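You operate a simulated robot arm through the tools that you are given. There is no shell and no other tool. Be economical: measure what you need, move in short steps, check, and stop when the job is done.

You are at the controls of a simulated two-armed robot. One attempt, no reset.

Task
Put the carton labelled "ties" from the top of the window bench on top of the silver small steel shelf. Pick up the bottle marked "soap" from the top of the window bench with one hand, pass it to the other hand and put it on the steel top at the wall end of the sink. Do these in any order. Set down upright: carton, bottle.

It is judged by the outcome, as a careful person would: the job done as asked, and still so three seconds after it is handed in. It fails if anything else is knocked over, pushed out of place, dropped, spilled or broken.

Robot
Two 6-joint arms with two-finger parallel grippers on one trunk, on a base that drives. Base frame: it is fixed to the floor where the robot stands at the start and does not move with it; the origin is under the middle of the robot, x ahead of it, y to its left, z up; the surface under the hand at the start is at about z = 86. Units: cm, rad, N and s.
The left shoulder is at the start at [-7.7, 17.7, 83.2], the right one opposite. With the tool pointing down near the work surface each hand reaches from about 10 to 72 cm from the robot's upright axis, wherever it stands, measured 20 degrees to its own side. Places, roughly: steel top at the wall end of the sink (20x38 cm) [52, 332, 90]. Payload 1.57 kg a hand.
The tool frame of a hand sits at the grasp point between the pads (the TCP): z along the fingers, y along the line on which they close. The tips reach 3 cm beyond it. Largest opening 8 cm; finger width 1.7, thickness 1.2; the body of the gripper, 4 by 8.2 cm, starts 8 cm behind the TCP.
Orientation is that of the tool frame in the base frame, as a unit quaternion [x, y, z, w]. With the fingers straight down and closing along the base's y, the tool's x points along the base's -x, its y along +y and its z along -z.

Tools
- The arms move only by the tool step_arm. It takes "left_increments", "right_increments" or both (then of equal length, played together; a hand with none holds still); each is a list of rows, each a list of 7 numbers: the shift along the tool's x, y, z in units of 150 mm (1.0 is 150 mm), then the turn, a rotation vector about the tool's x, y, z in units of 120 degrees (1.0 is 120 degrees), then the gripper command, from -1 (fully open) to 1 (shut), values between in proportion. In form: [[x, y, z, ax, ay, az, fingers], ...]. A call has 1 to 8 rows; each row is the pose to reach, as a shift and turn from the pose commanded when the call began, along the tool's axes at that moment. A call with a number of a shift or a turn outside -1 to 1 is refused whole. Rows are played at 5 a second. More than 5 cm and 0.15 rad between two rows, or a gripper value outside its range, and nothing of the call is played. Where a pose cannot be reached the arm comes as near as it can. A force on the tool above 40 N (or 10 N above the force at the start of the call, whichever is more), or a blocked arm, ends the call early, and 0.2 s more pass. The fingers move at their own pace (about 7.2 cm/s each) and stop on an object; they squeeze with about 36 N. The grip force told is the motor's: it shows also when the fingers shut on nothing. Time passes only in rows, and 0.2 s behind the last, so rows that repeat a pose let the fingers close. It gives the time, the measured TCP pose, the force on the tool (base axes), the opening and the grip force at its end, in the units of the frame above (readings bear some noise), with the torque about the TCP (base axes, N m) and any sound that the robot's microphone picked up, and new pictures: "views" is both (left out), scene, wrist or none (wrist: the cameras of the hands that moved).
- Cameras (640 x 400 px; columns grow to the right, rows downward): "scene" is now at [4.09, 1.08, 156.46]; the picture's right is [0.13, -0.99, 0.00], its down [-0.67, -0.09, -0.73] and it looks along [0.73, 0.10, -0.68] (base axes); focal length 294 px, centre (320, 200). "left" rides on the left gripper at [7.2, 0.7, -12.2] in its tool frame; the picture's right is [-0.09, 1.00, 0.00], its down [-0.84, -0.08, -0.54] and it looks along [-0.54, -0.05, 0.84] (tool axes); focal length 238 px, centre (320, 200). "right" rides on the right gripper at [7.2, -0.7, -12.2] in its tool frame; the picture's right is [0.09, 1.00, 0.00], its down [-0.84, 0.08, -0.54] and it looks along [-0.54, 0.05, 0.84] (tool axes); focal length 238 px, centre (320, 200). There is no depth. A picture from a camera that has moved, and an enlarged one, comes with that camera's place and axes in the base frame and with its lens.
- raise_lower(by): slides the trunk up (or, below 0, down) by that many cm; the arms and the scene camera ride with it, the base frame stays. It gives what a move gives, with no picture.
- roll_base(legs): drives the robot by 1 to 6 legs, each [ahead, left, turn to the left] in cm, cm and rad, along the robot's own axes; the way and the turn of a leg run together, so that a leg with both is an arc; at most 150 cm and 3.142 rad a leg. The arms and the cameras ride along, it lands a little off, and it stops where it bumps. It gives what a move gives, and a new picture of the scene camera.
- aim_head(pan, tilt): turns the head with the scene camera to pan (to the left, within 2.496 rad either way) and tilt (down, from -0.506 to 1.204), counted from straight ahead of the robot. It gives what a move gives, and a new picture of the scene camera.
- close_up(camera, box): a new picture of the part [left, top, right, bottom] of that camera's present view, enlarged. The clock stands still meanwhile.
- finish_job(): hands the job in; it is judged then, once.

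Work in short steps. Places have to be worked out from the pictures, the camera data and where the tool is seen: move nearer, look again, correct. Check each grasp and each placing, and mend what went wrong. You have 165 turns and 260 pictures in all, those below and enlarged ones among them. Open the grippers and draw the arms clear of the work before you hand the job in, unless the task says otherwise; then end with one line.

The tools are called after "Call:" by a JSON object that holds its "method" and its "body". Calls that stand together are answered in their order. step_arm: Moves the arms, as the interface text tells. Its arguments: {"type":"object","properties":{"left_increments":{"type":"array","items":{"type":"array","items":{"type":"number"}}},"right_increments":{"type":"array","items":{"type":"array","items":{"type":"number"}}},"views":{"type":"string","enum":["both","scene","wrist","none"]}},"required":[]} The other tools are called the same way: raise_lower (by) slides the trunk up or down; roll_base (legs) drives the base; aim_head (pan, tilt) turns the head that bears the scene camera; close_up (camera, box) takes an enlarged picture of a part of a camera's view; finish_job () hands the job in.

At the start:

```text
t: 0.0
left_position: [43.27, 9.48, 124.63]
left_ee_rot: [0.0, 1.0, 0.001, 0.0]
left_ft_force: [0.0, -0.2, 0.9]
left_ft_torque: [0.02, 0.04, 0.01]
left_gripper_width: 8.0
left_grasp_force: 0.0
right_position: [43.0, -25.27, 125.0]
right_ee_rot: [0.0, 1.0, 0.0, 0.0]
right_ft_force: [0.4, 0.6, -0.1]
right_ft_torque: [0.03, -0.01, 0.04]
right_gripper_width: 8.01
right_grasp_force: 0.1
trunk travel left (down, up): [-27.5, 5.3]
robot x, y, heading: [0.14, -0.3, 0.0]
head pan, tilt: [0.134, 0.747]
```

scene: 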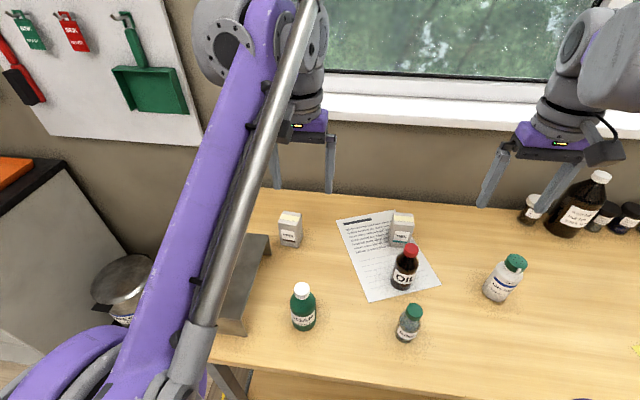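
right: 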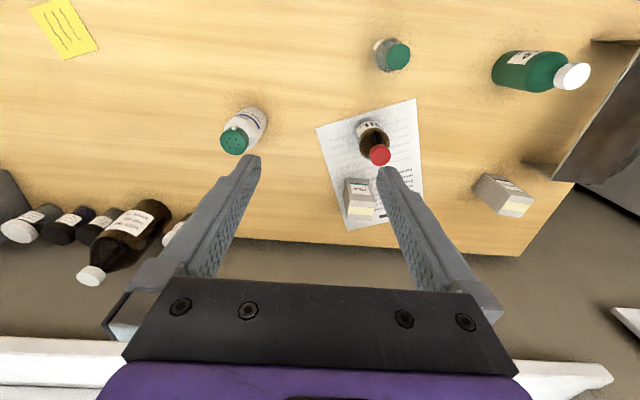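
left: 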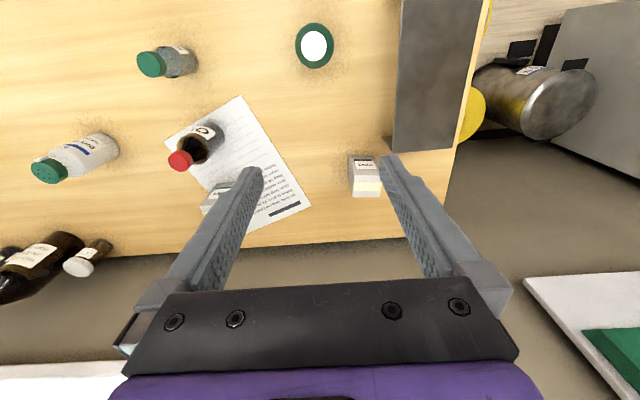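

The bench shows two small cartons and several bottles. I enlarge the labels to identify "ties" and "soap".

Call:
{"method": "close_up", "body": {"camera": "scene", "box": [260, 190, 440, 350]}}

Call:
{"method": "close_up", "body": {"camera": "scene", "box": [460, 160, 640, 310]}}

```text
2.50 times, centred on (350, 270) of scene
camera zoom: at [4.09, 1.08, 156.46], right [0.13, -0.99, 0.0], down [-0.67, -0.09, -0.73], along [0.73, 0.1, -0.68], focal length 735 px, centre (245, 25)
```

zoom: 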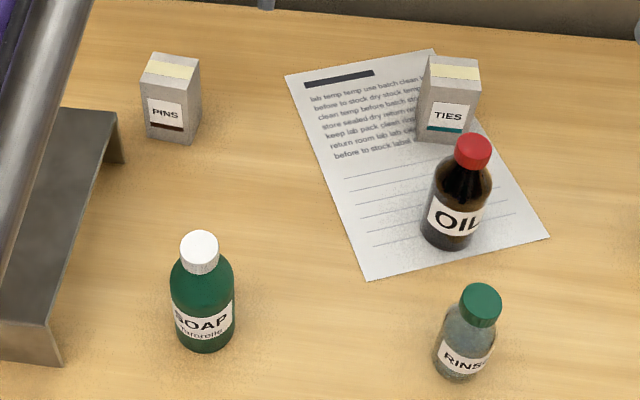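

```text
2.67 times, centred on (550, 235) of scene
camera zoom: at [4.09, 1.08, 156.46], right [0.13, -0.99, 0.0], down [-0.67, -0.09, -0.73], along [0.73, 0.1, -0.68], focal length 784 px, centre (-293, 107)
```

zoom: 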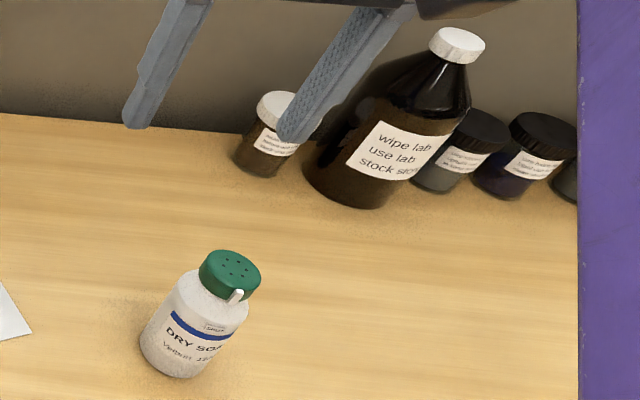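

Ties carton is at about (65,-15), the soap bottle (green) at about (35,9), and a steel riser at the bench's left end, about y≥22. I look left to see the shelf and the route to the sink.

Call:
{"method": "aim_head", "body": {"pan": 0.9, "tilt": 0.6}}

Call:
{"method": "aim_head", "body": {"pan": 1.4, "tilt": 0.35}}

```text
t: 1.1
left_position: [43.22, 9.45, 124.6]
left_ee_rot: [0.001, 1.0, 0.0, 0.001]
left_ft_force: [0.2, -0.3, -0.1]
left_ft_torque: [0.0, 0.02, -0.01]
left_gripper_width: 8.0
left_grasp_force: 0.1
right_position: [43.02, -25.35, 124.99]
right_ee_rot: [0.0, 1.0, 0.001, 0.0]
right_ft_force: [-0.6, 0.5, -1.1]
right_ft_torque: [0.0, 0.02, 0.04]
right_gripper_width: 8.01
right_grasp_force: 0.1
trunk travel left (down, up): [-27.5, 5.3]
robot x, y, heading: [-0.36, -0.23, 0.003]
head pan, tilt: [0.901, 0.6]
camera scene: at [1.36, 6.88, 157.72], right [0.78, -0.62, 0.0], down [-0.35, -0.44, -0.82], along [0.51, 0.65, -0.57], focal length 294 px, centre (320, 200)
```

scene: 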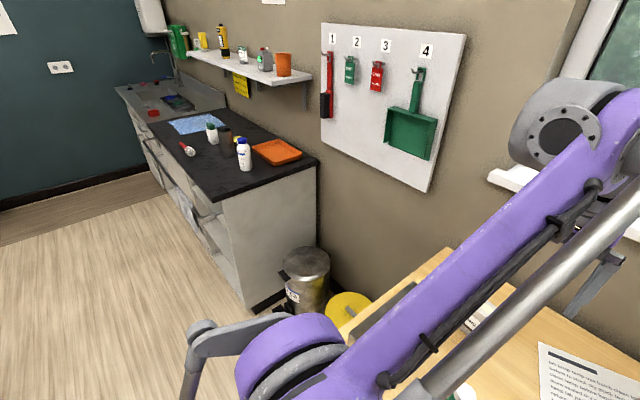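

```text
t: 2.0
left_position: [43.35, 9.47, 124.7]
left_ee_rot: [-0.001, 1.0, 0.0, 0.0]
left_ft_force: [0.3, 0.0, 0.4]
left_ft_torque: [0.02, 0.0, -0.01]
left_gripper_width: 8.0
left_grasp_force: 0.1
right_position: [42.9, -25.27, 124.8]
right_ee_rot: [0.0, 1.0, 0.0, -0.001]
right_ft_force: [0.5, -0.4, -0.3]
right_ft_torque: [0.01, 0.01, -0.01]
right_gripper_width: 8.01
right_grasp_force: 0.0
trunk travel left (down, up): [-27.5, 5.3]
robot x, y, heading: [0.08, 0.27, 0.002]
head pan, tilt: [1.4, 0.351]
camera scene: at [-2.55, 9.14, 160.0], right [0.99, -0.17, 0.0], down [-0.06, -0.34, -0.94], along [0.16, 0.93, -0.34], focal length 294 px, centre (320, 200)
```

scene: 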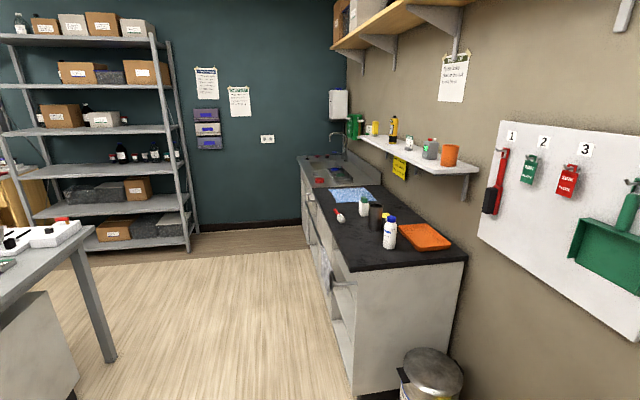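

The route left along the counter is open. Now I bring the right hand forward above the ties carton to look closer with the wrist camera.

Call:
{"method": "step_arm", "body": {"right_increments": [[-0.2, 0.13, 0.1, 0, 0, 0, -1], [-0.4, 0.26, 0.2, 0, 0, 0, -1], [-0.6, 0.39, 0.3, 0, 0, 0, -1], [-0.8, 0.52, 0.4, 0, 0, 0, -1], [-1.0, 0.65, 0.5, 0, 0, 0, -1]], "views": "wrist"}}

Call:
{"method": "aim_head", "body": {"pan": 0.0, "tilt": 0.7}}

```text
t: 3.2
left_position: [43.42, 9.46, 124.59]
left_ee_rot: [0.0, 1.0, 0.0, 0.0]
left_ft_force: [0.6, 0.3, 0.8]
left_ft_torque: [-0.03, 0.02, -0.03]
left_gripper_width: 8.01
left_grasp_force: 0.1
right_position: [56.31, -15.63, 116.11]
right_ee_rot: [0.0, 1.0, 0.0, -0.001]
right_ft_force: [0.0, -1.0, -0.8]
right_ft_torque: [0.01, 0.04, 0.04]
right_gripper_width: 8.01
right_grasp_force: 0.1
right hand out of reach, approached as far as the arm can: row 4, 5
trunk travel left (down, up): [-27.5, 5.3]
robot x, y, heading: [0.15, -0.12, 0.0]
head pan, tilt: [1.4, 0.351]
camera right: at [49.19, -16.27, 128.19], right [-0.09, 1.0, 0.0], down [0.84, 0.08, 0.54], along [0.54, 0.05, -0.84], focal length 238 px, centre (320, 200)
```

right: 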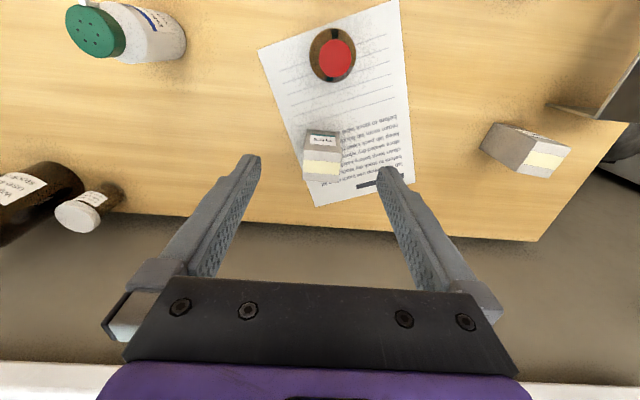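

```text
t: 4.8
left_position: [43.24, 9.56, 124.73]
left_ee_rot: [0.0, 1.0, 0.0, 0.001]
left_ft_force: [0.0, 0.0, 0.4]
left_ft_torque: [0.0, 0.02, -0.01]
left_gripper_width: 8.01
left_grasp_force: 0.1
right_position: [56.26, -15.8, 116.24]
right_ee_rot: [0.0, 1.0, 0.0, 0.0]
right_ft_force: [0.6, 0.7, -0.5]
right_ft_torque: [-0.01, -0.02, -0.01]
right_gripper_width: 8.0
right_grasp_force: 0.1
trunk travel left (down, up): [-27.5, 5.3]
robot x, y, heading: [0.1, -0.28, 0.0]
head pan, tilt: [0.0, 0.7]
camera scene: at [4.36, -0.03, 156.86], right [0.0, -1.0, 0.0], down [-0.64, 0.0, -0.77], along [0.77, 0.0, -0.64], focal length 294 px, centre (320, 200)
```

scene: 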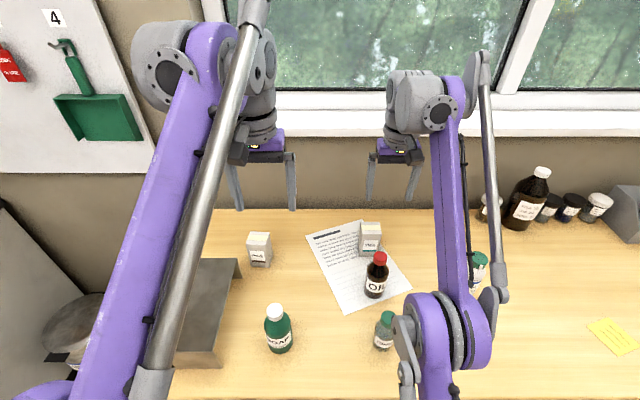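

I enlarge the wrist view to get the carton's size and yaw.

Call:
{"method": "close_up", "body": {"camera": "right", "box": [260, 100, 400, 220]}}

```text
3.33 times, centred on (330, 160) of right
camera zoom: at [49.11, -16.34, 128.26], right [-0.09, 1.0, 0.0], down [0.84, 0.08, 0.54], along [0.54, 0.05, -0.84], focal length 794 px, centre (287, 333)
```

zoom: 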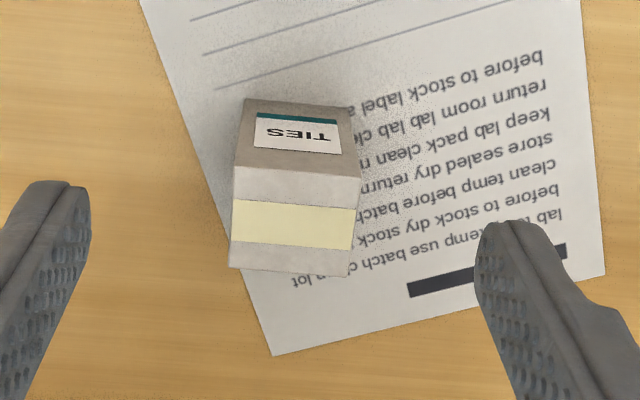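

Carton is about 5×5×10 cm, square to the axes, centre (64,-14.7), top z≈96. I descend partway, with tips still above the top, and move forward.

Call:
{"method": "step_arm", "body": {"right_increments": [[0, 0.03, 0.3, 0, 0, 0, -1], [-0.1, 0.06, 0.6, 0, 0, 0, -1], [-0.25, 0.06, 0.9, 0, 0, 0, -1], [-0.4, 0.06, 0.95, 0, 0, 0, -1]], "views": "wrist"}}

```text
refused: row 3 steps farther than a row can; nothing moved
```

One row stepped too far, so I use smaller rows.

Call:
{"method": "step_arm", "body": {"right_increments": [[0, 0.03, 0.3, 0, 0, 0, -1], [-0.1, 0.06, 0.58, 0, 0, 0, -1], [-0.25, 0.06, 0.82, 0, 0, 0, -1], [-0.4, 0.06, 0.93, 0, 0, 0, -1], [-0.4, 0.06, 0.93, 0, 0, 0, -1]], "views": "wrist"}}

```text
t: 6.0
left_position: [43.31, 9.5, 124.69]
left_ee_rot: [0.0, 1.0, 0.0, 0.0]
left_ft_force: [1.3, -0.5, 0.7]
left_ft_torque: [0.06, 0.0, 0.0]
left_gripper_width: 8.02
left_grasp_force: 0.0
right_position: [62.18, -14.72, 101.99]
right_ee_rot: [0.0, 1.0, 0.0, 0.0]
right_ft_force: [0.1, 0.0, -0.1]
right_ft_torque: [0.0, -0.03, -0.03]
right_gripper_width: 8.0
right_grasp_force: 0.0
trunk travel left (down, up): [-27.5, 5.3]
robot x, y, heading: [-0.09, -0.12, 0.002]
head pan, tilt: [0.0, 0.7]
camera right: at [55.07, -15.45, 114.2], right [-0.09, 1.0, 0.0], down [0.84, 0.08, 0.54], along [0.54, 0.05, -0.84], focal length 238 px, centre (320, 200)
```

right: 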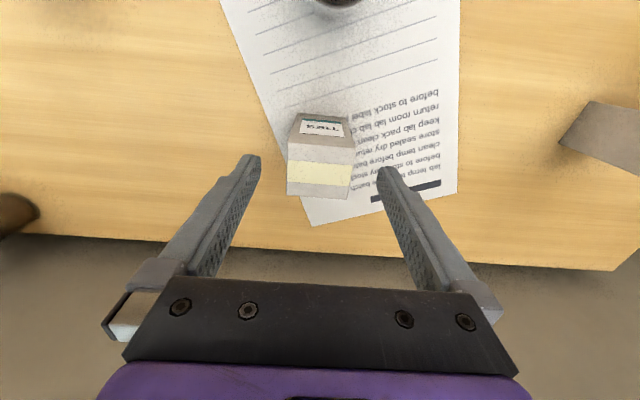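

Carton confirmed at (64.1,-14.6). I align, descend to z≈92 and close.

Call:
{"method": "step_arm", "body": {"right_increments": [[-0.12, 0.01, 0, 0, 0, 0, -1], [-0.12, 0.01, 0.22, 0, 0, 0, -1], [-0.12, 0.01, 0.44, 0, 0, 0, -1], [-0.12, 0.01, 0.66, 0, 0, 0, -1], [-0.12, 0.01, 0.66, 0, 0, 0, -1]], "views": "wrist"}}

```text
t: 7.2
left_position: [43.29, 9.5, 124.61]
left_ee_rot: [0.0, 1.0, 0.0, 0.001]
left_ft_force: [0.2, 0.9, -0.6]
left_ft_torque: [-0.01, 0.0, 0.01]
left_gripper_width: 7.98
left_grasp_force: 0.0
right_position: [64.92, -14.45, 92.54]
right_ee_rot: [0.0, 1.0, 0.0, 0.0]
right_ft_force: [0.7, -0.1, 0.5]
right_ft_torque: [-0.04, 0.01, 0.03]
right_gripper_width: 8.03
right_grasp_force: 0.1
right hand out of reach, approached as far as the arm can: row 4, 5
trunk travel left (down, up): [-27.5, 5.3]
robot x, y, heading: [-0.25, -0.07, -0.002]
head pan, tilt: [0.0, 0.7]
camera right: at [57.72, -15.24, 104.78], right [-0.09, 1.0, 0.0], down [0.84, 0.08, 0.54], along [0.54, 0.05, -0.84], focal length 238 px, centre (320, 200)
```

right: 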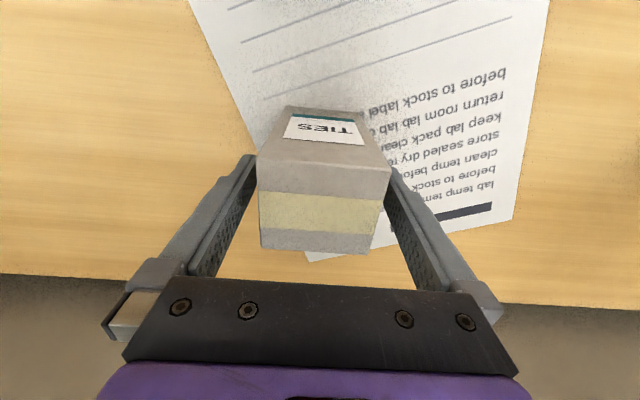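

The fingers straddle the carton; I close.

Call:
{"method": "step_arm", "body": {"right_increments": [[0, 0, 0, 0, 0, 0, 1], [0, 0, 0, 0, 0, 0, 1], [0, 0, 0, 0, 0, 0, 1]], "views": "none"}}

```text
t: 8.0
left_position: [43.32, 9.48, 124.73]
left_ee_rot: [-0.001, 1.0, 0.0, -0.001]
left_ft_force: [0.5, 0.0, -0.4]
left_ft_torque: [0.02, 0.0, 0.03]
left_gripper_width: 8.01
left_grasp_force: 0.1
right_position: [64.83, -14.57, 92.56]
right_ee_rot: [0.0, 1.0, 0.0, 0.0]
right_ft_force: [-0.9, -0.3, 0.1]
right_ft_torque: [0.01, -0.02, -0.01]
right_gripper_width: 5.5
right_grasp_force: 35.8
trunk travel left (down, up): [-27.5, 5.3]
robot x, y, heading: [0.07, -0.09, -0.001]
head pan, tilt: [0.0, 0.7]
```

Gripped at 5.5 cm. I lift and pull back to carry height, then check.

Call:
{"method": "step_arm", "body": {"right_increments": [[0, 0, -0.2, 0, 0, 0, 1], [0, 0, -0.4, 0, 0, 0, 1], [0.03, 0, -0.65, 0, 0, 0, 1], [0.15, 0, -0.93, 0, 0, 0, 1], [0.35, 0, -0.99, 0, 0, 0, 1], [0.6, 0, -0.99, 0, 0, 0, 1]], "views": "both"}}

```text
t: 9.4
left_position: [43.29, 9.45, 124.75]
left_ee_rot: [0.0, 1.0, 0.0, 0.0]
left_ft_force: [-0.6, 0.1, 0.1]
left_ft_torque: [0.02, -0.02, -0.01]
left_gripper_width: 8.01
left_grasp_force: 0.1
right_position: [56.66, -14.38, 107.68]
right_ee_rot: [-0.001, 1.0, 0.0, -0.001]
right_ft_force: [-0.9, 0.1, -0.2]
right_ft_torque: [0.03, -0.02, 0.02]
right_gripper_width: 0.0
right_grasp_force: 21.9
right hand out of reach, approached as far as the arm can: row 6
trunk travel left (down, up): [-27.5, 5.3]
robot x, y, heading: [0.08, 0.2, -0.003]
head pan, tilt: [0.0, 0.7]
camera scene: at [4.28, -0.04, 156.86], right [0.0, -1.0, 0.0], down [-0.64, 0.0, -0.77], along [0.77, 0.0, -0.64], focal length 294 px, centre (320, 200)
camera right: at [49.6, -15.13, 119.89], right [-0.09, 1.0, 0.0], down [0.84, 0.08, 0.54], along [0.54, 0.05, -0.84], focal length 238 px, centre (320, 200)
```

scene: 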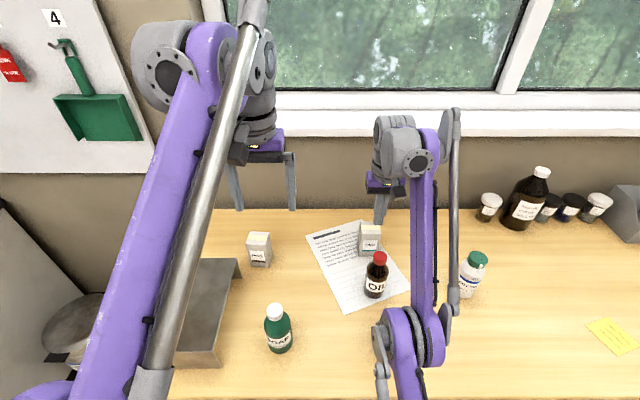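
right: 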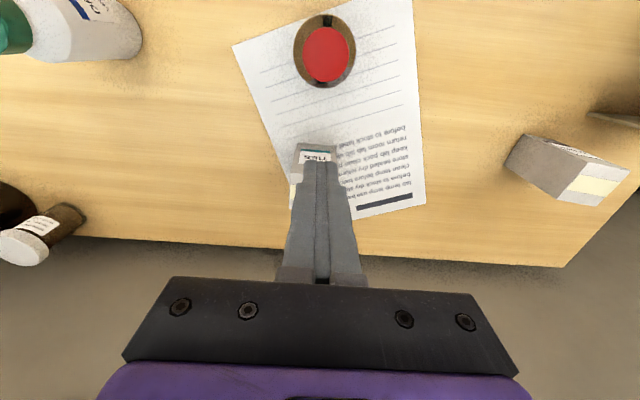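

The carton slipped out and still stands. I open the hand and enlarge the view to see where it is before regripping lower.

Call:
{"method": "step_arm", "body": {"right_increments": [[0, 0, 0, 0, 0, 0, -1], [-0.2, 0, 0, 0, 0, 0, -1], [-0.3, 0, 0.1, 0, 0, 0, -1]], "views": "none"}}

Call:
{"method": "close_up", "body": {"camera": "right", "box": [220, 80, 420, 220]}}

```text
t: 10.2
left_position: [43.33, 9.51, 124.68]
left_ee_rot: [0.0, 1.0, 0.001, 0.0]
left_ft_force: [-0.1, -0.2, -0.3]
left_ft_torque: [0.01, -0.04, -0.01]
left_gripper_width: 7.98
left_grasp_force: 0.0
right_position: [61.33, -14.5, 106.19]
right_ee_rot: [0.0, 1.0, 0.0, 0.0]
right_ft_force: [-0.1, 0.1, 0.7]
right_ft_torque: [0.01, -0.01, 0.0]
right_gripper_width: 8.0
right_grasp_force: 0.1
trunk travel left (down, up): [-27.5, 5.3]
robot x, y, heading: [-0.43, 0.05, 0.0]
head pan, tilt: [0.0, 0.7]
```

```text
2.86 times, centred on (320, 150) of right
camera zoom: at [54.16, -15.15, 118.38], right [-0.09, 1.0, 0.0], down [0.84, 0.08, 0.54], along [0.54, 0.05, -0.84], focal length 681 px, centre (320, 343)
```

zoom: 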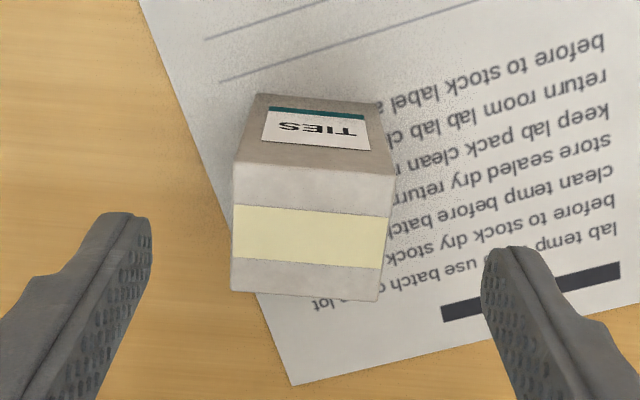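

Carton has not moved. I regrip lower (z≈90), centred on x=64.1.

Call:
{"method": "step_arm", "body": {"right_increments": [[-0.18, -0.01, 0.05, 0, 0, 0, -1], [-0.18, -0.01, 0.3, 0, 0, 0, -1], [-0.18, -0.01, 0.55, 0, 0, 0, -1], [-0.18, -0.01, 0.8, 0, 0, 0, -1], [-0.18, -0.01, 0.99, 0, 0, 0, -1], [-0.18, -0.01, 0.99, 0, 0, 0, -1]], "views": "none"}}

```text
t: 11.6
left_position: [43.26, 9.44, 124.66]
left_ee_rot: [0.0, 1.0, 0.0, 0.0]
left_ft_force: [-0.4, -0.9, -0.7]
left_ft_torque: [0.0, -0.02, -0.05]
left_gripper_width: 8.02
left_grasp_force: 0.1
right_position: [65.26, -14.55, 92.02]
right_ee_rot: [0.0, 1.0, -0.001, 0.0]
right_ft_force: [0.3, 0.1, 0.4]
right_ft_torque: [0.0, 0.0, 0.04]
right_gripper_width: 8.02
right_grasp_force: 0.0
right hand out of reach, approached as far as the arm can: row 1, 5, 6
trunk travel left (down, up): [-27.5, 5.3]
robot x, y, heading: [0.1, -0.3, -0.001]
head pan, tilt: [0.0, 0.7]
```

It is at the reach limit; I pull back 1.2 cm and go 2 cm lower.

Call:
{"method": "step_arm", "body": {"right_increments": [[0.08, 0, 0, 0, 0, 0, -1], [0.08, 0, 0.13, 0, 0, 0, -1], [0.08, 0, 0.13, 0, 0, 0, -1]], "views": "wrist"}}

```text
t: 12.4
left_position: [43.3, 9.5, 124.69]
left_ee_rot: [0.0, 1.0, 0.0, 0.0]
left_ft_force: [0.3, 0.6, -0.3]
left_ft_torque: [-0.01, -0.01, 0.04]
left_gripper_width: 8.01
left_grasp_force: 0.0
right_position: [65.82, -14.41, 91.21]
right_ee_rot: [0.0, 1.0, 0.001, 0.0]
right_ft_force: [-0.2, 0.4, -0.2]
right_ft_torque: [0.02, -0.01, 0.01]
right_gripper_width: 7.99
right_grasp_force: 0.1
right hand out of reach, approached as far as the arm can: row 1, 2, 3
trunk travel left (down, up): [-27.5, 5.3]
robot x, y, heading: [-0.31, 0.07, 0.001]
head pan, tilt: [0.0, 0.7]
camera right: at [58.62, -15.17, 103.4], right [-0.09, 1.0, 0.0], down [0.84, 0.08, 0.54], along [0.54, 0.05, -0.84], focal length 238 px, centre (320, 200)
```

right: 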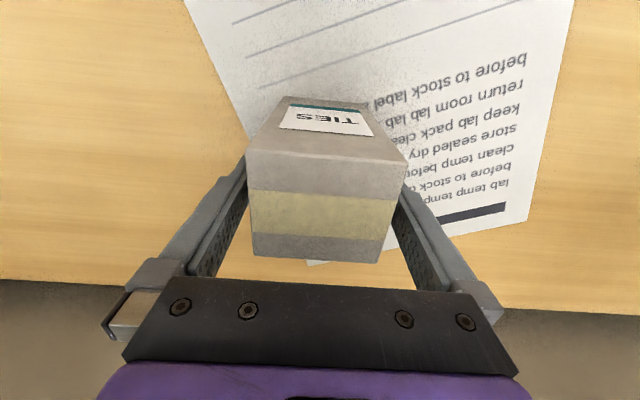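

The command is still beyond reach and the hand drifted forward to x=65.8. I pull back until it tracks.

Call:
{"method": "step_arm", "body": {"right_increments": [[0.1, 0, 0, 0, 0, 0, -1], [0.15, 0, 0.0, 0, 0, 0, -1], [0.15, 0, 0.0, 0, 0, 0, -1]], "views": "none"}}

```text
t: 13.2
left_position: [43.18, 9.46, 124.68]
left_ee_rot: [0.0, 1.0, 0.0, 0.001]
left_ft_force: [0.1, 0.6, 0.7]
left_ft_torque: [-0.01, 0.02, 0.01]
left_gripper_width: 8.0
left_grasp_force: 0.0
right_position: [65.3, -14.47, 92.06]
right_ee_rot: [0.0, 1.0, 0.0, 0.0]
right_ft_force: [0.2, -0.2, 0.3]
right_ft_torque: [0.02, -0.01, 0.01]
right_gripper_width: 8.02
right_grasp_force: 0.1
right hand out of reach, approached as far as the arm can: row 1, 2, 3
trunk travel left (down, up): [-27.5, 5.3]
robot x, y, heading: [0.33, 0.04, -0.003]
head pan, tilt: [0.0, 0.7]
```

I close here and use the slow trunk lift of 2 cm to test whether the grip holds.

Call:
{"method": "step_arm", "body": {"right_increments": [[0, 0, 0, 0, 0, 0, 1], [0, 0, 0, 0, 0, 0, 1], [0, 0, 0, 0, 0, 0, 1], [0, 0, 0, 0, 0, 0, 1]], "views": "none"}}

Call:
{"method": "raise_lower", "body": {"by": 2}}

Call:
{"method": "close_up", "body": {"camera": "right", "box": [160, 40, 480, 300]}}

```text
t: 14.2
left_position: [43.23, 9.44, 124.54]
left_ee_rot: [0.0, 1.0, 0.0, 0.0]
left_ft_force: [0.9, -0.3, 0.4]
left_ft_torque: [0.01, -0.01, 0.01]
left_gripper_width: 8.01
left_grasp_force: 0.0
right_position: [65.21, -14.51, 92.05]
right_ee_rot: [0.0, 1.0, -0.001, 0.0]
right_ft_force: [-0.3, 0.4, 1.0]
right_ft_torque: [0.03, 0.03, 0.0]
right_gripper_width: 5.56
right_grasp_force: 35.9
trunk travel left (down, up): [-27.5, 5.3]
robot x, y, heading: [0.24, -0.35, 0.008]
head pan, tilt: [0.0, 0.7]
```

```text
t: 14.8
left_position: [43.28, 9.54, 126.68]
left_ee_rot: [0.0, 1.0, 0.0, 0.0]
left_ft_force: [0.1, -0.2, 0.1]
left_ft_torque: [-0.04, 0.0, -0.03]
left_gripper_width: 8.0
left_grasp_force: 0.2
right_position: [66.31, -14.45, 95.6]
right_ee_rot: [0.001, 1.0, 0.0, 0.008]
right_ft_force: [0.2, -0.3, 0.2]
right_ft_torque: [0.0, 0.01, -0.03]
right_gripper_width: 5.55
right_grasp_force: 35.6
trunk travel left (down, up): [-29.5, 3.3]
robot x, y, heading: [-0.24, -0.01, 0.001]
head pan, tilt: [0.0, 0.7]
```

```text
1.54 times, centred on (320, 170) of right
camera zoom: at [59.06, -15.2, 107.73], right [-0.09, 1.0, 0.0], down [0.83, 0.08, 0.56], along [0.55, 0.05, -0.83], focal length 367 px, centre (320, 246)
```

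zoom: 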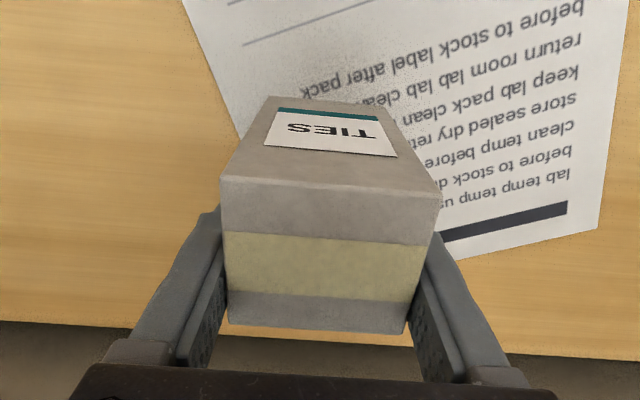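

The grip holds so far with the carton moving with the hand. I raise another 3 cm and check.

Call:
{"method": "raise_lower", "body": {"by": 3}}

Call:
{"method": "close_up", "body": {"camera": "right", "box": [160, 40, 480, 300]}}

```text
t: 15.6
left_position: [43.35, 9.54, 129.65]
left_ee_rot: [0.0, 1.0, 0.0, 0.0]
left_ft_force: [0.3, -0.5, 0.4]
left_ft_torque: [-0.03, -0.03, -0.02]
left_gripper_width: 7.98
left_grasp_force: 0.1
right_position: [68.94, -14.45, 102.11]
right_ee_rot: [0.0, 1.0, 0.0, 0.03]
right_ft_force: [-0.4, 0.2, -1.4]
right_ft_torque: [0.01, -0.03, 0.03]
right_gripper_width: 5.55
right_grasp_force: 36.0
trunk travel left (down, up): [-32.5, 0.3]
robot x, y, heading: [-0.02, 0.08, -0.001]
head pan, tilt: [0.0, 0.7]
```

```text
1.54 times, centred on (320, 170) of right
camera zoom: at [61.06, -15.19, 113.83], right [-0.09, 1.0, -0.01], down [0.8, 0.08, 0.59], along [0.59, 0.05, -0.81], focal length 367 px, centre (320, 246)
```

zoom: 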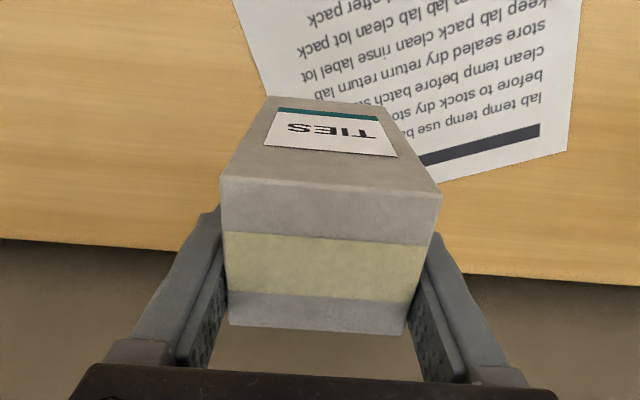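

The carton is lifted cleanly. I pull it back slowly away from the reach limit.

Call:
{"method": "step_arm", "body": {"right_increments": [[0.1, 0, 0, 0, 0, 0, 1], [0.2, 0, 0, 0, 0, 0, 1], [0.3, 0, -0.03, 0, 0, 0, 1], [0.4, 0, -0.06, 0, 0, 0, 1], [0.5, 0, -0.1, 0, 0, 0, 1], [0.6, 0, -0.15, 0, 0, 0, 1]], "views": "both"}}

```text
t: 17.0
left_position: [43.22, 9.52, 129.6]
left_ee_rot: [0.0, 1.0, 0.0, 0.0]
left_ft_force: [-0.2, 0.1, 0.0]
left_ft_torque: [-0.02, -0.01, -0.01]
left_gripper_width: 7.99
left_grasp_force: 0.1
right_position: [63.82, -14.34, 107.42]
right_ee_rot: [0.0, 1.0, 0.0, 0.029]
right_ft_force: [-0.1, 0.8, -1.0]
right_ft_torque: [0.01, -0.01, 0.01]
right_gripper_width: 5.52
right_grasp_force: 35.9
right hand out of reach, approached as far as the arm can: row 1, 2, 3, 4, 5, 6
trunk travel left (down, up): [-32.5, 0.3]
robot x, y, heading: [-0.16, -0.11, -0.003]
head pan, tilt: [0.0, 0.7]
camera scene: at [4.12, -0.04, 162.15], right [0.0, -1.0, 0.0], down [-0.64, 0.0, -0.77], along [0.77, 0.0, -0.64], focal length 294 px, centre (320, 200)
camera right: at [56.01, -15.01, 119.12], right [-0.09, 1.0, -0.01], down [0.8, 0.08, 0.59], along [0.59, 0.05, -0.81], focal length 238 px, centre (320, 200)
```

scene: 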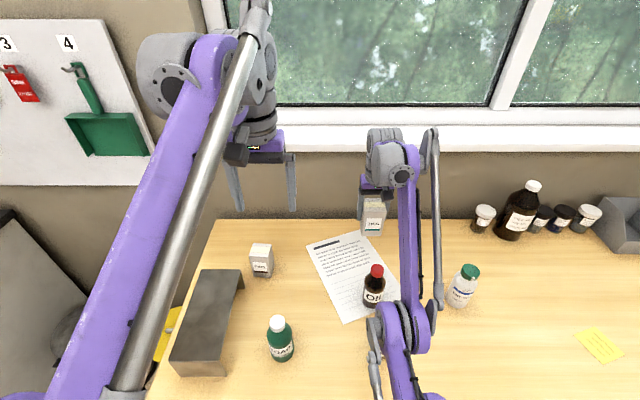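
right: 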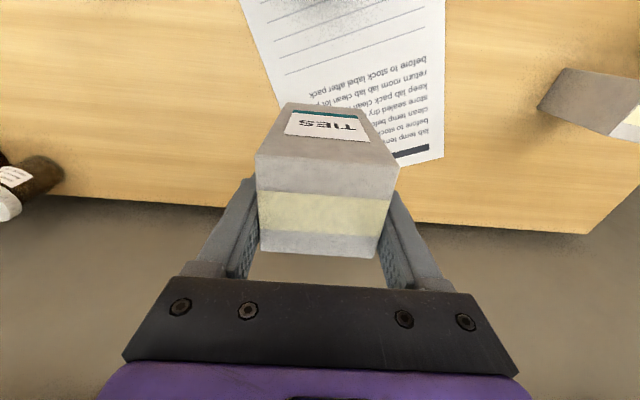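

Carton held. I continue back and up to clear the oil bottle.

Call:
{"method": "step_arm", "body": {"right_increments": [[0.12, 0, -0.1, 0, 0, 0, 1], [0.24, 0, -0.2, 0, 0, 0, 1], [0.36, 0, -0.3, 0, 0, 0, 1], [0.48, 0, -0.4, 0, 0, 0, 1], [0.6, 0, -0.5, 0, 0, 0, 1], [0.72, 0, -0.5, 0, 0, 0, 1]], "views": "wrist"}}

```text
t: 18.4
left_position: [43.35, 9.52, 129.72]
left_ee_rot: [0.0, 1.0, -0.001, 0.0]
left_ft_force: [-0.4, -0.1, 0.8]
left_ft_torque: [0.01, -0.01, -0.03]
left_gripper_width: 7.99
left_grasp_force: 0.0
right_position: [59.62, -13.93, 115.68]
right_ee_rot: [0.0, 1.0, 0.0, 0.03]
right_ft_force: [-0.1, 0.4, -1.0]
right_ft_torque: [0.01, -0.03, 0.04]
right_gripper_width: 5.53
right_grasp_force: 35.9
right hand out of reach, approached as far as the arm can: row 3, 4, 5, 6
trunk travel left (down, up): [-32.5, 0.3]
robot x, y, heading: [0.05, 0.12, 0.007]
head pan, tilt: [0.0, 0.7]
camera right: at [51.76, -14.59, 127.32], right [-0.09, 1.0, -0.01], down [0.8, 0.08, 0.59], along [0.59, 0.05, -0.81], focal length 238 px, centre (320, 200)
```

right: 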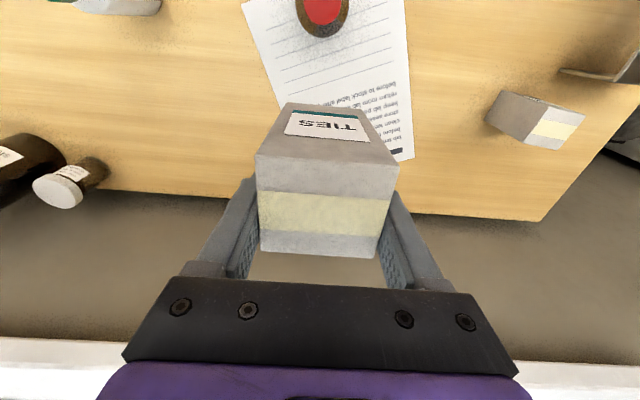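

Still held. I pull straight back and level the slight tilt (about +0.058 rad about tool y).

Call:
{"method": "step_arm", "body": {"right_increments": [[0.15, 0, 0, 0, 0.01, 0, 1], [0.3, 0, 0, 0, 0.02, 0, 1], [0.45, 0, 0, 0, 0.028, 0, 1], [0.6, 0, 0, 0, 0.028, 0, 1], [0.7, 0, 0, 0, 0.028, 0, 1]], "views": "none"}}

```text
t: 19.6
left_position: [43.37, 9.4, 129.64]
left_ee_rot: [0.0, 1.0, 0.0, 0.001]
left_ft_force: [0.3, 0.3, 0.6]
left_ft_torque: [0.0, 0.04, 0.01]
left_gripper_width: 8.0
left_grasp_force: 0.0
right_position: [58.06, -13.65, 116.23]
right_ee_rot: [0.0, 1.0, 0.0, 0.001]
right_ft_force: [-0.2, -1.2, -0.7]
right_ft_torque: [0.0, -0.02, -0.01]
right_gripper_width: 5.56
right_grasp_force: 35.5
right hand out of reach, approached as far as the arm can: row 1, 2, 3, 4, 5
trunk travel left (down, up): [-32.5, 0.3]
robot x, y, heading: [0.45, 0.0, 0.004]
head pan, tilt: [0.0, 0.7]
```

Level now but lagging a far command; I keep pulling back.

Call:
{"method": "step_arm", "body": {"right_increments": [[0.15, 0, 0, 0, 0, 0, 1], [0.3, 0, 0, 0, 0, 0, 1], [0.45, 0, 0, 0, 0, 0, 1], [0.6, 0, 0, 0, 0, 0, 1]], "views": "none"}}

```text
t: 20.6
left_position: [43.29, 9.63, 129.68]
left_ee_rot: [0.0, 1.0, 0.0, -0.001]
left_ft_force: [1.3, -0.1, 0.0]
left_ft_torque: [-0.04, -0.01, 0.0]
left_gripper_width: 8.0
left_grasp_force: 0.1
right_position: [57.34, -12.94, 118.81]
right_ee_rot: [0.001, 1.0, -0.001, 0.001]
right_ft_force: [-0.3, -1.3, -0.4]
right_ft_torque: [-0.01, -0.02, -0.04]
right_gripper_width: 5.54
right_grasp_force: 36.4
right hand out of reach, approached as far as the arm can: row 1, 2, 3, 4
trunk travel left (down, up): [-32.5, 0.3]
robot x, y, heading: [0.06, -0.12, -0.0]
head pan, tilt: [0.0, 0.7]
```

The hand is not following the pull-back as expected. I check the scene for the arm's posture.

Call:
{"method": "aim_head", "body": {"pan": -0.1, "tilt": 0.85}}

```text
t: 21.3
left_position: [43.25, 9.55, 129.68]
left_ee_rot: [0.0, 1.0, 0.0, 0.0]
left_ft_force: [-0.7, 0.0, 0.1]
left_ft_torque: [-0.01, -0.01, -0.02]
left_gripper_width: 8.0
left_grasp_force: 0.1
right_position: [57.4, -12.89, 118.66]
right_ee_rot: [0.0, 1.0, 0.001, 0.001]
right_ft_force: [0.2, 0.0, -1.8]
right_ft_torque: [0.02, 0.01, -0.02]
right_gripper_width: 5.57
right_grasp_force: 36.1
trunk travel left (down, up): [-32.5, 0.3]
robot x, y, heading: [-0.08, -0.09, -0.001]
head pan, tilt: [-0.099, 0.85]
camera scene: at [3.43, -0.82, 160.93], right [-0.1, -1.0, 0.0], down [-0.75, 0.07, -0.66], along [0.66, -0.07, -0.75], focal length 294 px, centre (320, 200)
```

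scene: 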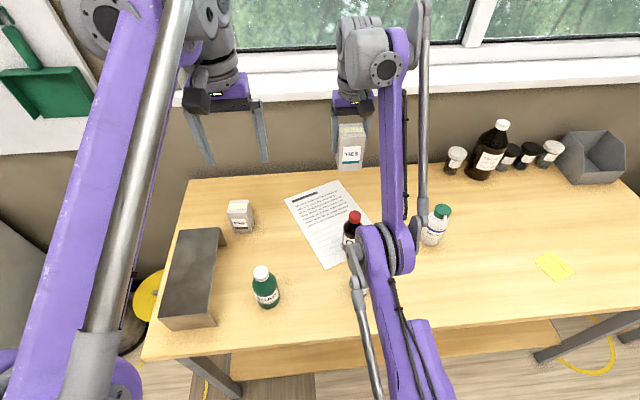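

The right arm is nearly straight. I pull it back and toward its own side, where it started, in larger moves.

Call:
{"method": "step_arm", "body": {"right_increments": [[0.2, -0.1, 0, 0, 0, 0, 1], [0.4, -0.2, 0, 0, 0, 0, 1], [0.6, -0.3, 0, 0, 0, 0, 1], [0.8, -0.4, 0, 0, 0, 0, 1], [1.0, -0.5, 0, 0, 0, 0, 1]], "views": "none"}}

```text
t: 22.5
left_position: [43.21, 9.42, 129.63]
left_ee_rot: [0.0, 1.0, 0.0, 0.0]
left_ft_force: [0.0, -0.5, -0.2]
left_ft_torque: [0.0, 0.0, -0.01]
left_gripper_width: 7.98
left_grasp_force: 0.1
right_position: [55.45, -20.39, 123.68]
right_ee_rot: [0.0, 1.0, 0.0, 0.0]
right_ft_force: [0.3, 0.2, -0.9]
right_ft_torque: [0.0, 0.01, 0.02]
right_gripper_width: 5.55
right_grasp_force: 36.2
right hand out of reach, approached as far as the arm can: row 1, 2, 3, 4, 5
trunk travel left (down, up): [-32.5, 0.3]
robot x, y, heading: [0.12, -0.11, -0.001]
head pan, tilt: [-0.099, 0.85]
```

The arm behaves as if locked straight. I command roughly the start pose (43,-25,130), repeating the last rows to let the solver converge.

Call:
{"method": "step_arm", "body": {"right_increments": [[0.2, -0.1, -0.15, 0, 0, 0, 1], [0.4, -0.2, -0.3, 0, 0, 0, 1], [0.6, -0.3, -0.4, 0, 0, 0, 1], [0.83, -0.33, -0.42, 0, 0, 0, 1], [0.83, -0.33, -0.42, 0, 0, 0, 1], [0.83, -0.33, -0.42, 0, 0, 0, 1], [0.83, -0.33, -0.42, 0, 0, 0, 1]], "views": "none"}}

```text
t: 24.1
left_position: [43.24, 9.42, 129.66]
left_ee_rot: [0.0, 1.0, 0.0, -0.001]
left_ft_force: [0.0, 0.5, 0.1]
left_ft_torque: [0.0, 0.02, 0.0]
left_gripper_width: 8.0
left_grasp_force: 0.0
right_position: [47.1, -25.96, 134.16]
right_ee_rot: [0.0, 1.0, 0.0, 0.001]
right_ft_force: [0.5, 0.9, -0.3]
right_ft_torque: [0.06, -0.04, -0.02]
right_gripper_width: 5.56
right_grasp_force: 36.2
right hand out of reach, approached as far as the arm can: row 1, 2, 3, 4, 5, 6, 7
trunk travel left (down, up): [-32.5, 0.3]
robot x, y, heading: [0.22, -0.18, -0.0]
head pan, tilt: [-0.099, 0.85]
```

The hand stays on the full-stretch sphere, and pulling back only slides it upward. I command straight down instead, which should bend the elbow; there is clear space below here.

Call:
{"method": "step_arm", "body": {"right_increments": [[0, 0, 0.2, 0, 0, 0, 1], [0, 0, 0.4, 0, 0, 0, 1], [0.0, 0, 0.6, 0, 0, 0, 1], [0.0, 0, 0.8, 0, 0, 0, 1], [0.0, 0, 0.8, 0, 0, 0, 1]], "views": "none"}}

```text
t: 25.3
left_position: [43.16, 9.59, 129.64]
left_ee_rot: [0.0, 1.0, 0.001, 0.0]
left_ft_force: [0.5, 0.6, 0.0]
left_ft_torque: [0.01, -0.01, 0.01]
left_gripper_width: 8.0
left_grasp_force: 0.1
right_position: [53.28, -26.79, 126.44]
right_ee_rot: [0.0, 1.0, 0.0, 0.001]
right_ft_force: [0.3, -0.8, -1.0]
right_ft_torque: [0.02, 0.01, 0.04]
right_gripper_width: 5.55
right_grasp_force: 35.6
right hand out of reach, approached as far as the arm can: row 1, 2, 3, 4, 5
trunk travel left (down, up): [-32.5, 0.3]
robot x, y, heading: [-0.19, 0.16, 0.002]
head pan, tilt: [-0.099, 0.85]
```

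Still sliding on the sphere; the elbow may sit just past straight. I command outward beyond reach first (to straighten fully), then down inside the sphere, mimicking the earlier recovery.

Call:
{"method": "step_arm", "body": {"right_increments": [[-0.25, 0, -0.15, 0, 0, 0, 1], [-0.5, 0, -0.3, 0, 0, 0, 1], [-0.5, 0, -0.3, 0, 0, 0, 1], [-0.4, 0, -0.05, 0, 0, 0, 1], [-0.3, 0, 0.2, 0, 0, 0, 1], [-0.2, 0, 0.45, 0, 0, 0, 1], [-0.1, 0, 0.6, 0, 0, 0, 1], [0, 0, 0.7, 0, 0, 0, 1]], "views": "none"}}

```text
t: 27.1
left_position: [43.36, 9.57, 129.75]
left_ee_rot: [0.0, 1.0, 0.0, 0.0]
left_ft_force: [0.1, -0.6, 0.1]
left_ft_torque: [-0.01, 0.01, 0.02]
left_gripper_width: 7.99
left_grasp_force: 0.1
right_position: [57.27, -27.59, 117.46]
right_ee_rot: [-0.001, 1.0, 0.0, 0.001]
right_ft_force: [-0.6, 0.5, -1.8]
right_ft_torque: [0.01, -0.03, -0.02]
right_gripper_width: 5.55
right_grasp_force: 35.2
right hand out of reach, approached as far as the arm can: row 1, 2, 3, 4, 7, 8
trunk travel left (down, up): [-32.5, 0.3]
robot x, y, heading: [-0.04, 0.28, -0.006]
head pan, tilt: [-0.099, 0.85]
```

Geometry suggests the elbow has flipped to the lower side (wrist limit holding it). I stretch fully outward, sweep down while still pushing outward, then come in, so that the elbow flips up.

Call:
{"method": "step_arm", "body": {"right_increments": [[-0.234, 0, -0.189, 0, 0, 0, 1], [-0.468, 0, -0.378, 0, 0, 0, 1], [-0.468, 0, -0.378, 0, 0, 0, 1], [-0.636, 0, -0.17, 0, 0, 0, 1], [-0.804, 0, 0.038, 0, 0, 0, 1], [-0.706, 0, 0.289, 0, 0, 0, 1], [-0.519, 0, 0.483, 0, 0, 0, 1], [-0.306, 0, 0.698, 0, 0, 0, 1]], "views": "scene"}}

```text
t: 28.9
left_position: [43.31, 9.48, 129.63]
left_ee_rot: [-0.001, 1.0, 0.0, 0.001]
left_ft_force: [-0.3, 0.2, 0.2]
left_ft_torque: [0.01, -0.01, -0.01]
left_gripper_width: 8.0
left_grasp_force: 0.0
right_position: [61.95, -27.58, 107.32]
right_ee_rot: [-0.001, 1.0, 0.0, 0.001]
right_ft_force: [0.0, 0.4, -0.9]
right_ft_torque: [0.01, 0.0, 0.02]
right_gripper_width: 5.56
right_grasp_force: 36.2
right hand out of reach, approached as far as the arm can: row 2, 3, 4, 5, 6, 8
trunk travel left (down, up): [-32.5, 0.3]
robot x, y, heading: [-0.02, 0.01, 0.002]
head pan, tilt: [-0.099, 0.85]
camera scene: at [3.37, -0.86, 160.92], right [-0.1, -0.99, 0.0], down [-0.75, 0.07, -0.66], along [0.66, -0.07, -0.75], focal length 294 px, centre (320, 200)
```

scene: 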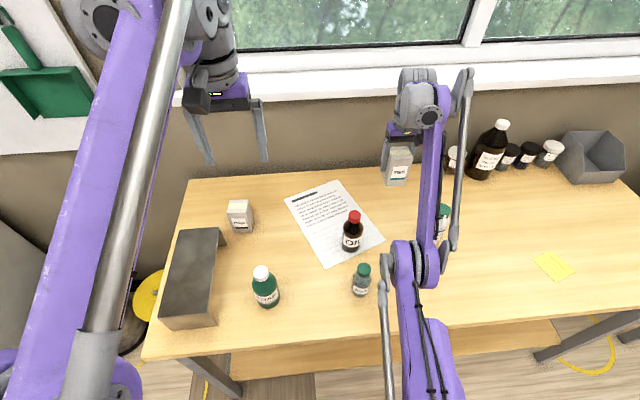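

Bottles are all standing. The elbow now looks to be above the shoulder–wrist line; I test by pulling straight back.

Call:
{"method": "step_arm", "body": {"right_increments": [[0.15, 0, 0, 0, 0, 0, 1], [0.3, 0, 0, 0, 0, 0, 1], [0.45, 0, 0, 0, 0, 0, 1]], "views": "none"}}

```text
t: 29.7
left_position: [43.31, 9.47, 129.65]
left_ee_rot: [0.0, 1.0, 0.0, 0.0]
left_ft_force: [0.4, 0.3, 0.1]
left_ft_torque: [-0.01, -0.01, 0.02]
left_gripper_width: 7.98
left_grasp_force: 0.0
right_position: [58.37, -27.72, 110.02]
right_ee_rot: [0.0, 1.0, 0.0, 0.0]
right_ft_force: [0.2, -0.6, -0.5]
right_ft_torque: [0.01, -0.01, 0.0]
right_gripper_width: 5.55
right_grasp_force: 36.0
right hand out of reach, approached as far as the arm can: row 1, 2, 3
trunk travel left (down, up): [-32.5, 0.3]
robot x, y, heading: [-0.04, 0.26, 0.001]
head pan, tilt: [-0.099, 0.85]
```

The elbow is still below (wrist-limited). The opposite sweep should flip it: push outward, then sweep upward along the full-stretch arc, so the shoulder angle exceeds the forearm's.

Call:
{"method": "step_arm", "body": {"right_increments": [[-0.173, 0, -0.233, 0, 0, 0, 1], [-0.373, 0, -0.487, 0, 0, 0, 1], [-0.373, 0, -0.487, 0, 0, 0, 1], [-0.24, 0, -0.767, 0, 0, 0, 1], [-0.173, 0, -1.0, 0, 0, 0, 1], [-0.173, 0, -1.0, 0, 0, 0, 1]], "views": "none"}}

Call:
{"method": "step_arm", "body": {"right_increments": [[0.1, 0, -0.25, 0, 0, 0, 1], [0.3, 0, -0.45, 0, 0, 0, 1], [0.5, 0, -0.65, 0, 0, 0, 1], [0.7, 0, -0.85, 0, 0, 0, 1], [0.9, 0, -0.95, 0, 0, 0, 1], [1.0, 0, -0.75, 0, 0, 0, 1], [1.0, 0, -0.55, 0, 0, 0, 1]], "views": "scene"}}

```text
t: 31.1
left_position: [43.32, 9.48, 129.54]
left_ee_rot: [-0.001, 1.0, 0.001, 0.001]
left_ft_force: [0.6, 0.5, 0.0]
left_ft_torque: [0.0, -0.02, 0.0]
left_gripper_width: 8.02
left_grasp_force: 0.0
right_position: [58.65, -27.63, 123.1]
right_ee_rot: [0.0, 1.0, 0.0, 0.0]
right_ft_force: [0.0, -0.4, -1.4]
right_ft_torque: [0.02, -0.02, -0.02]
right_gripper_width: 5.54
right_grasp_force: 36.3
right hand out of reach, approached as far as the arm can: row 2, 3, 4, 5, 6
trunk travel left (down, up): [-32.5, 0.3]
robot x, y, heading: [0.02, -0.05, -0.003]
head pan, tilt: [-0.099, 0.85]
```

```text
t: 32.7
left_position: [43.34, 9.42, 129.77]
left_ee_rot: [0.0, 1.0, 0.0, -0.001]
left_ft_force: [0.0, -0.3, -0.1]
left_ft_torque: [0.0, -0.05, 0.0]
left_gripper_width: 7.99
left_grasp_force: 0.1
right_position: [46.0, -28.09, 134.87]
right_ee_rot: [0.0, 1.0, 0.0, 0.002]
right_ft_force: [-0.2, -0.5, -0.6]
right_ft_torque: [0.0, 0.0, 0.02]
right_gripper_width: 5.57
right_grasp_force: 35.7
right hand out of reach, approached as far as the arm can: row 1, 2, 3, 4, 5, 6, 7
trunk travel left (down, up): [-32.5, 0.3]
robot x, y, heading: [-0.78, 0.0, -0.003]
head pan, tilt: [-0.099, 0.85]
camera scene: at [3.47, -0.84, 160.93], right [-0.1, -1.0, 0.0], down [-0.75, 0.07, -0.66], along [0.66, -0.07, -0.75], focal length 294 px, centre (320, 200)
```

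scene: 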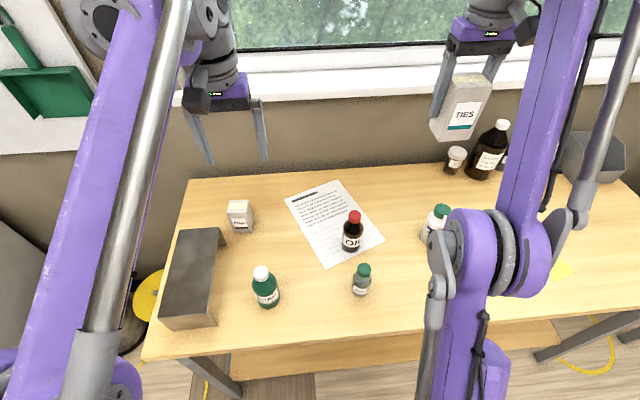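

The elbow is now higher (about z 130) and close to the right side. I try pulling in and down from here.

Call:
{"method": "step_arm", "body": {"right_increments": [[0.2, 0, 0.1, 0, 0, 0, 1], [0.4, 0, 0.2, 0, 0, 0, 1], [0.4, 0, 0.4, 0, 0, 0, 1], [0.4, 0, 0.6, 0, 0, 0, 1]], "views": "none"}}

```text
t: 33.7
left_position: [43.47, 9.43, 129.69]
left_ee_rot: [0.0, 1.0, 0.0, -0.001]
left_ft_force: [-0.1, -0.3, -0.4]
left_ft_torque: [0.05, 0.01, 0.02]
left_gripper_width: 7.98
left_grasp_force: 0.2
right_position: [40.02, -28.02, 125.81]
right_ee_rot: [0.0, 1.0, 0.0, 0.001]
right_ft_force: [0.6, -0.1, -1.0]
right_ft_torque: [0.02, 0.01, 0.04]
right_gripper_width: 5.56
right_grasp_force: 36.2
right hand out of reach, approached as far as the arm can: row 1
trunk travel left (down, up): [-32.5, 0.3]
robot x, y, heading: [0.17, -0.02, -0.002]
head pan, tilt: [-0.099, 0.85]
```

Unlocked: the hand follows normally again at (40,-28,126). The shelf top spans about x 29–54, y 20–32, z 95. I drive left 54 cm so this hand comes over it in its comfortable posture.

Call:
{"method": "roll_base", "body": {"legs": [[0, 54, 0]]}}

Call:
{"method": "close_up", "body": {"camera": "right", "box": [0, 0, 640, 400]}}

```text
t: 38.9
left_position: [43.5, 63.05, 129.6]
left_ee_rot: [0.002, 1.0, 0.0, 0.001]
left_ft_force: [-0.2, 0.1, 0.3]
left_ft_torque: [0.01, -0.01, 0.0]
left_gripper_width: 8.03
left_grasp_force: 0.0
right_position: [39.98, 25.59, 125.74]
right_ee_rot: [0.003, 1.0, 0.0, 0.002]
right_ft_force: [0.1, 0.4, 0.1]
right_ft_torque: [0.0, -0.01, -0.02]
right_gripper_width: 5.55
right_grasp_force: 36.0
trunk travel left (down, up): [-32.5, 0.3]
robot x, y, heading: [-0.03, 53.99, -0.005]
head pan, tilt: [-0.099, 0.85]
camera scene: at [3.53, 52.84, 160.93], right [-0.1, -0.99, 0.0], down [-0.75, 0.08, -0.66], along [0.66, -0.07, -0.75], focal length 294 px, centre (320, 200)
```

scene: 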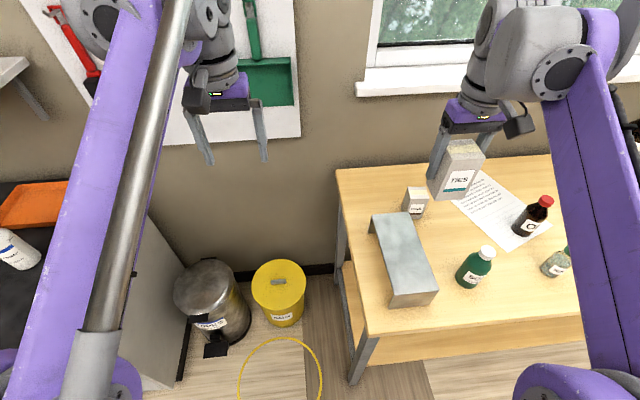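

```text
1.00 times, centred on (320, 200) of right (not enlarged: the box is as wide or as high as the picture)
camera zoom: at [32.77, 24.91, 137.97], right [-0.09, 1.0, 0.0], down [0.84, 0.07, 0.54], along [0.54, 0.05, -0.84], focal length 238 px, centre (320, 200)
```

zoom: 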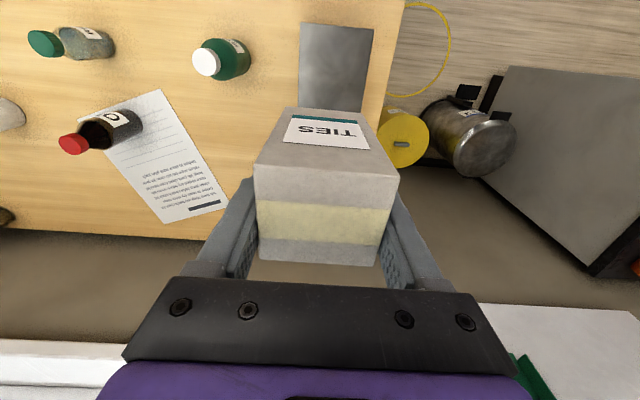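

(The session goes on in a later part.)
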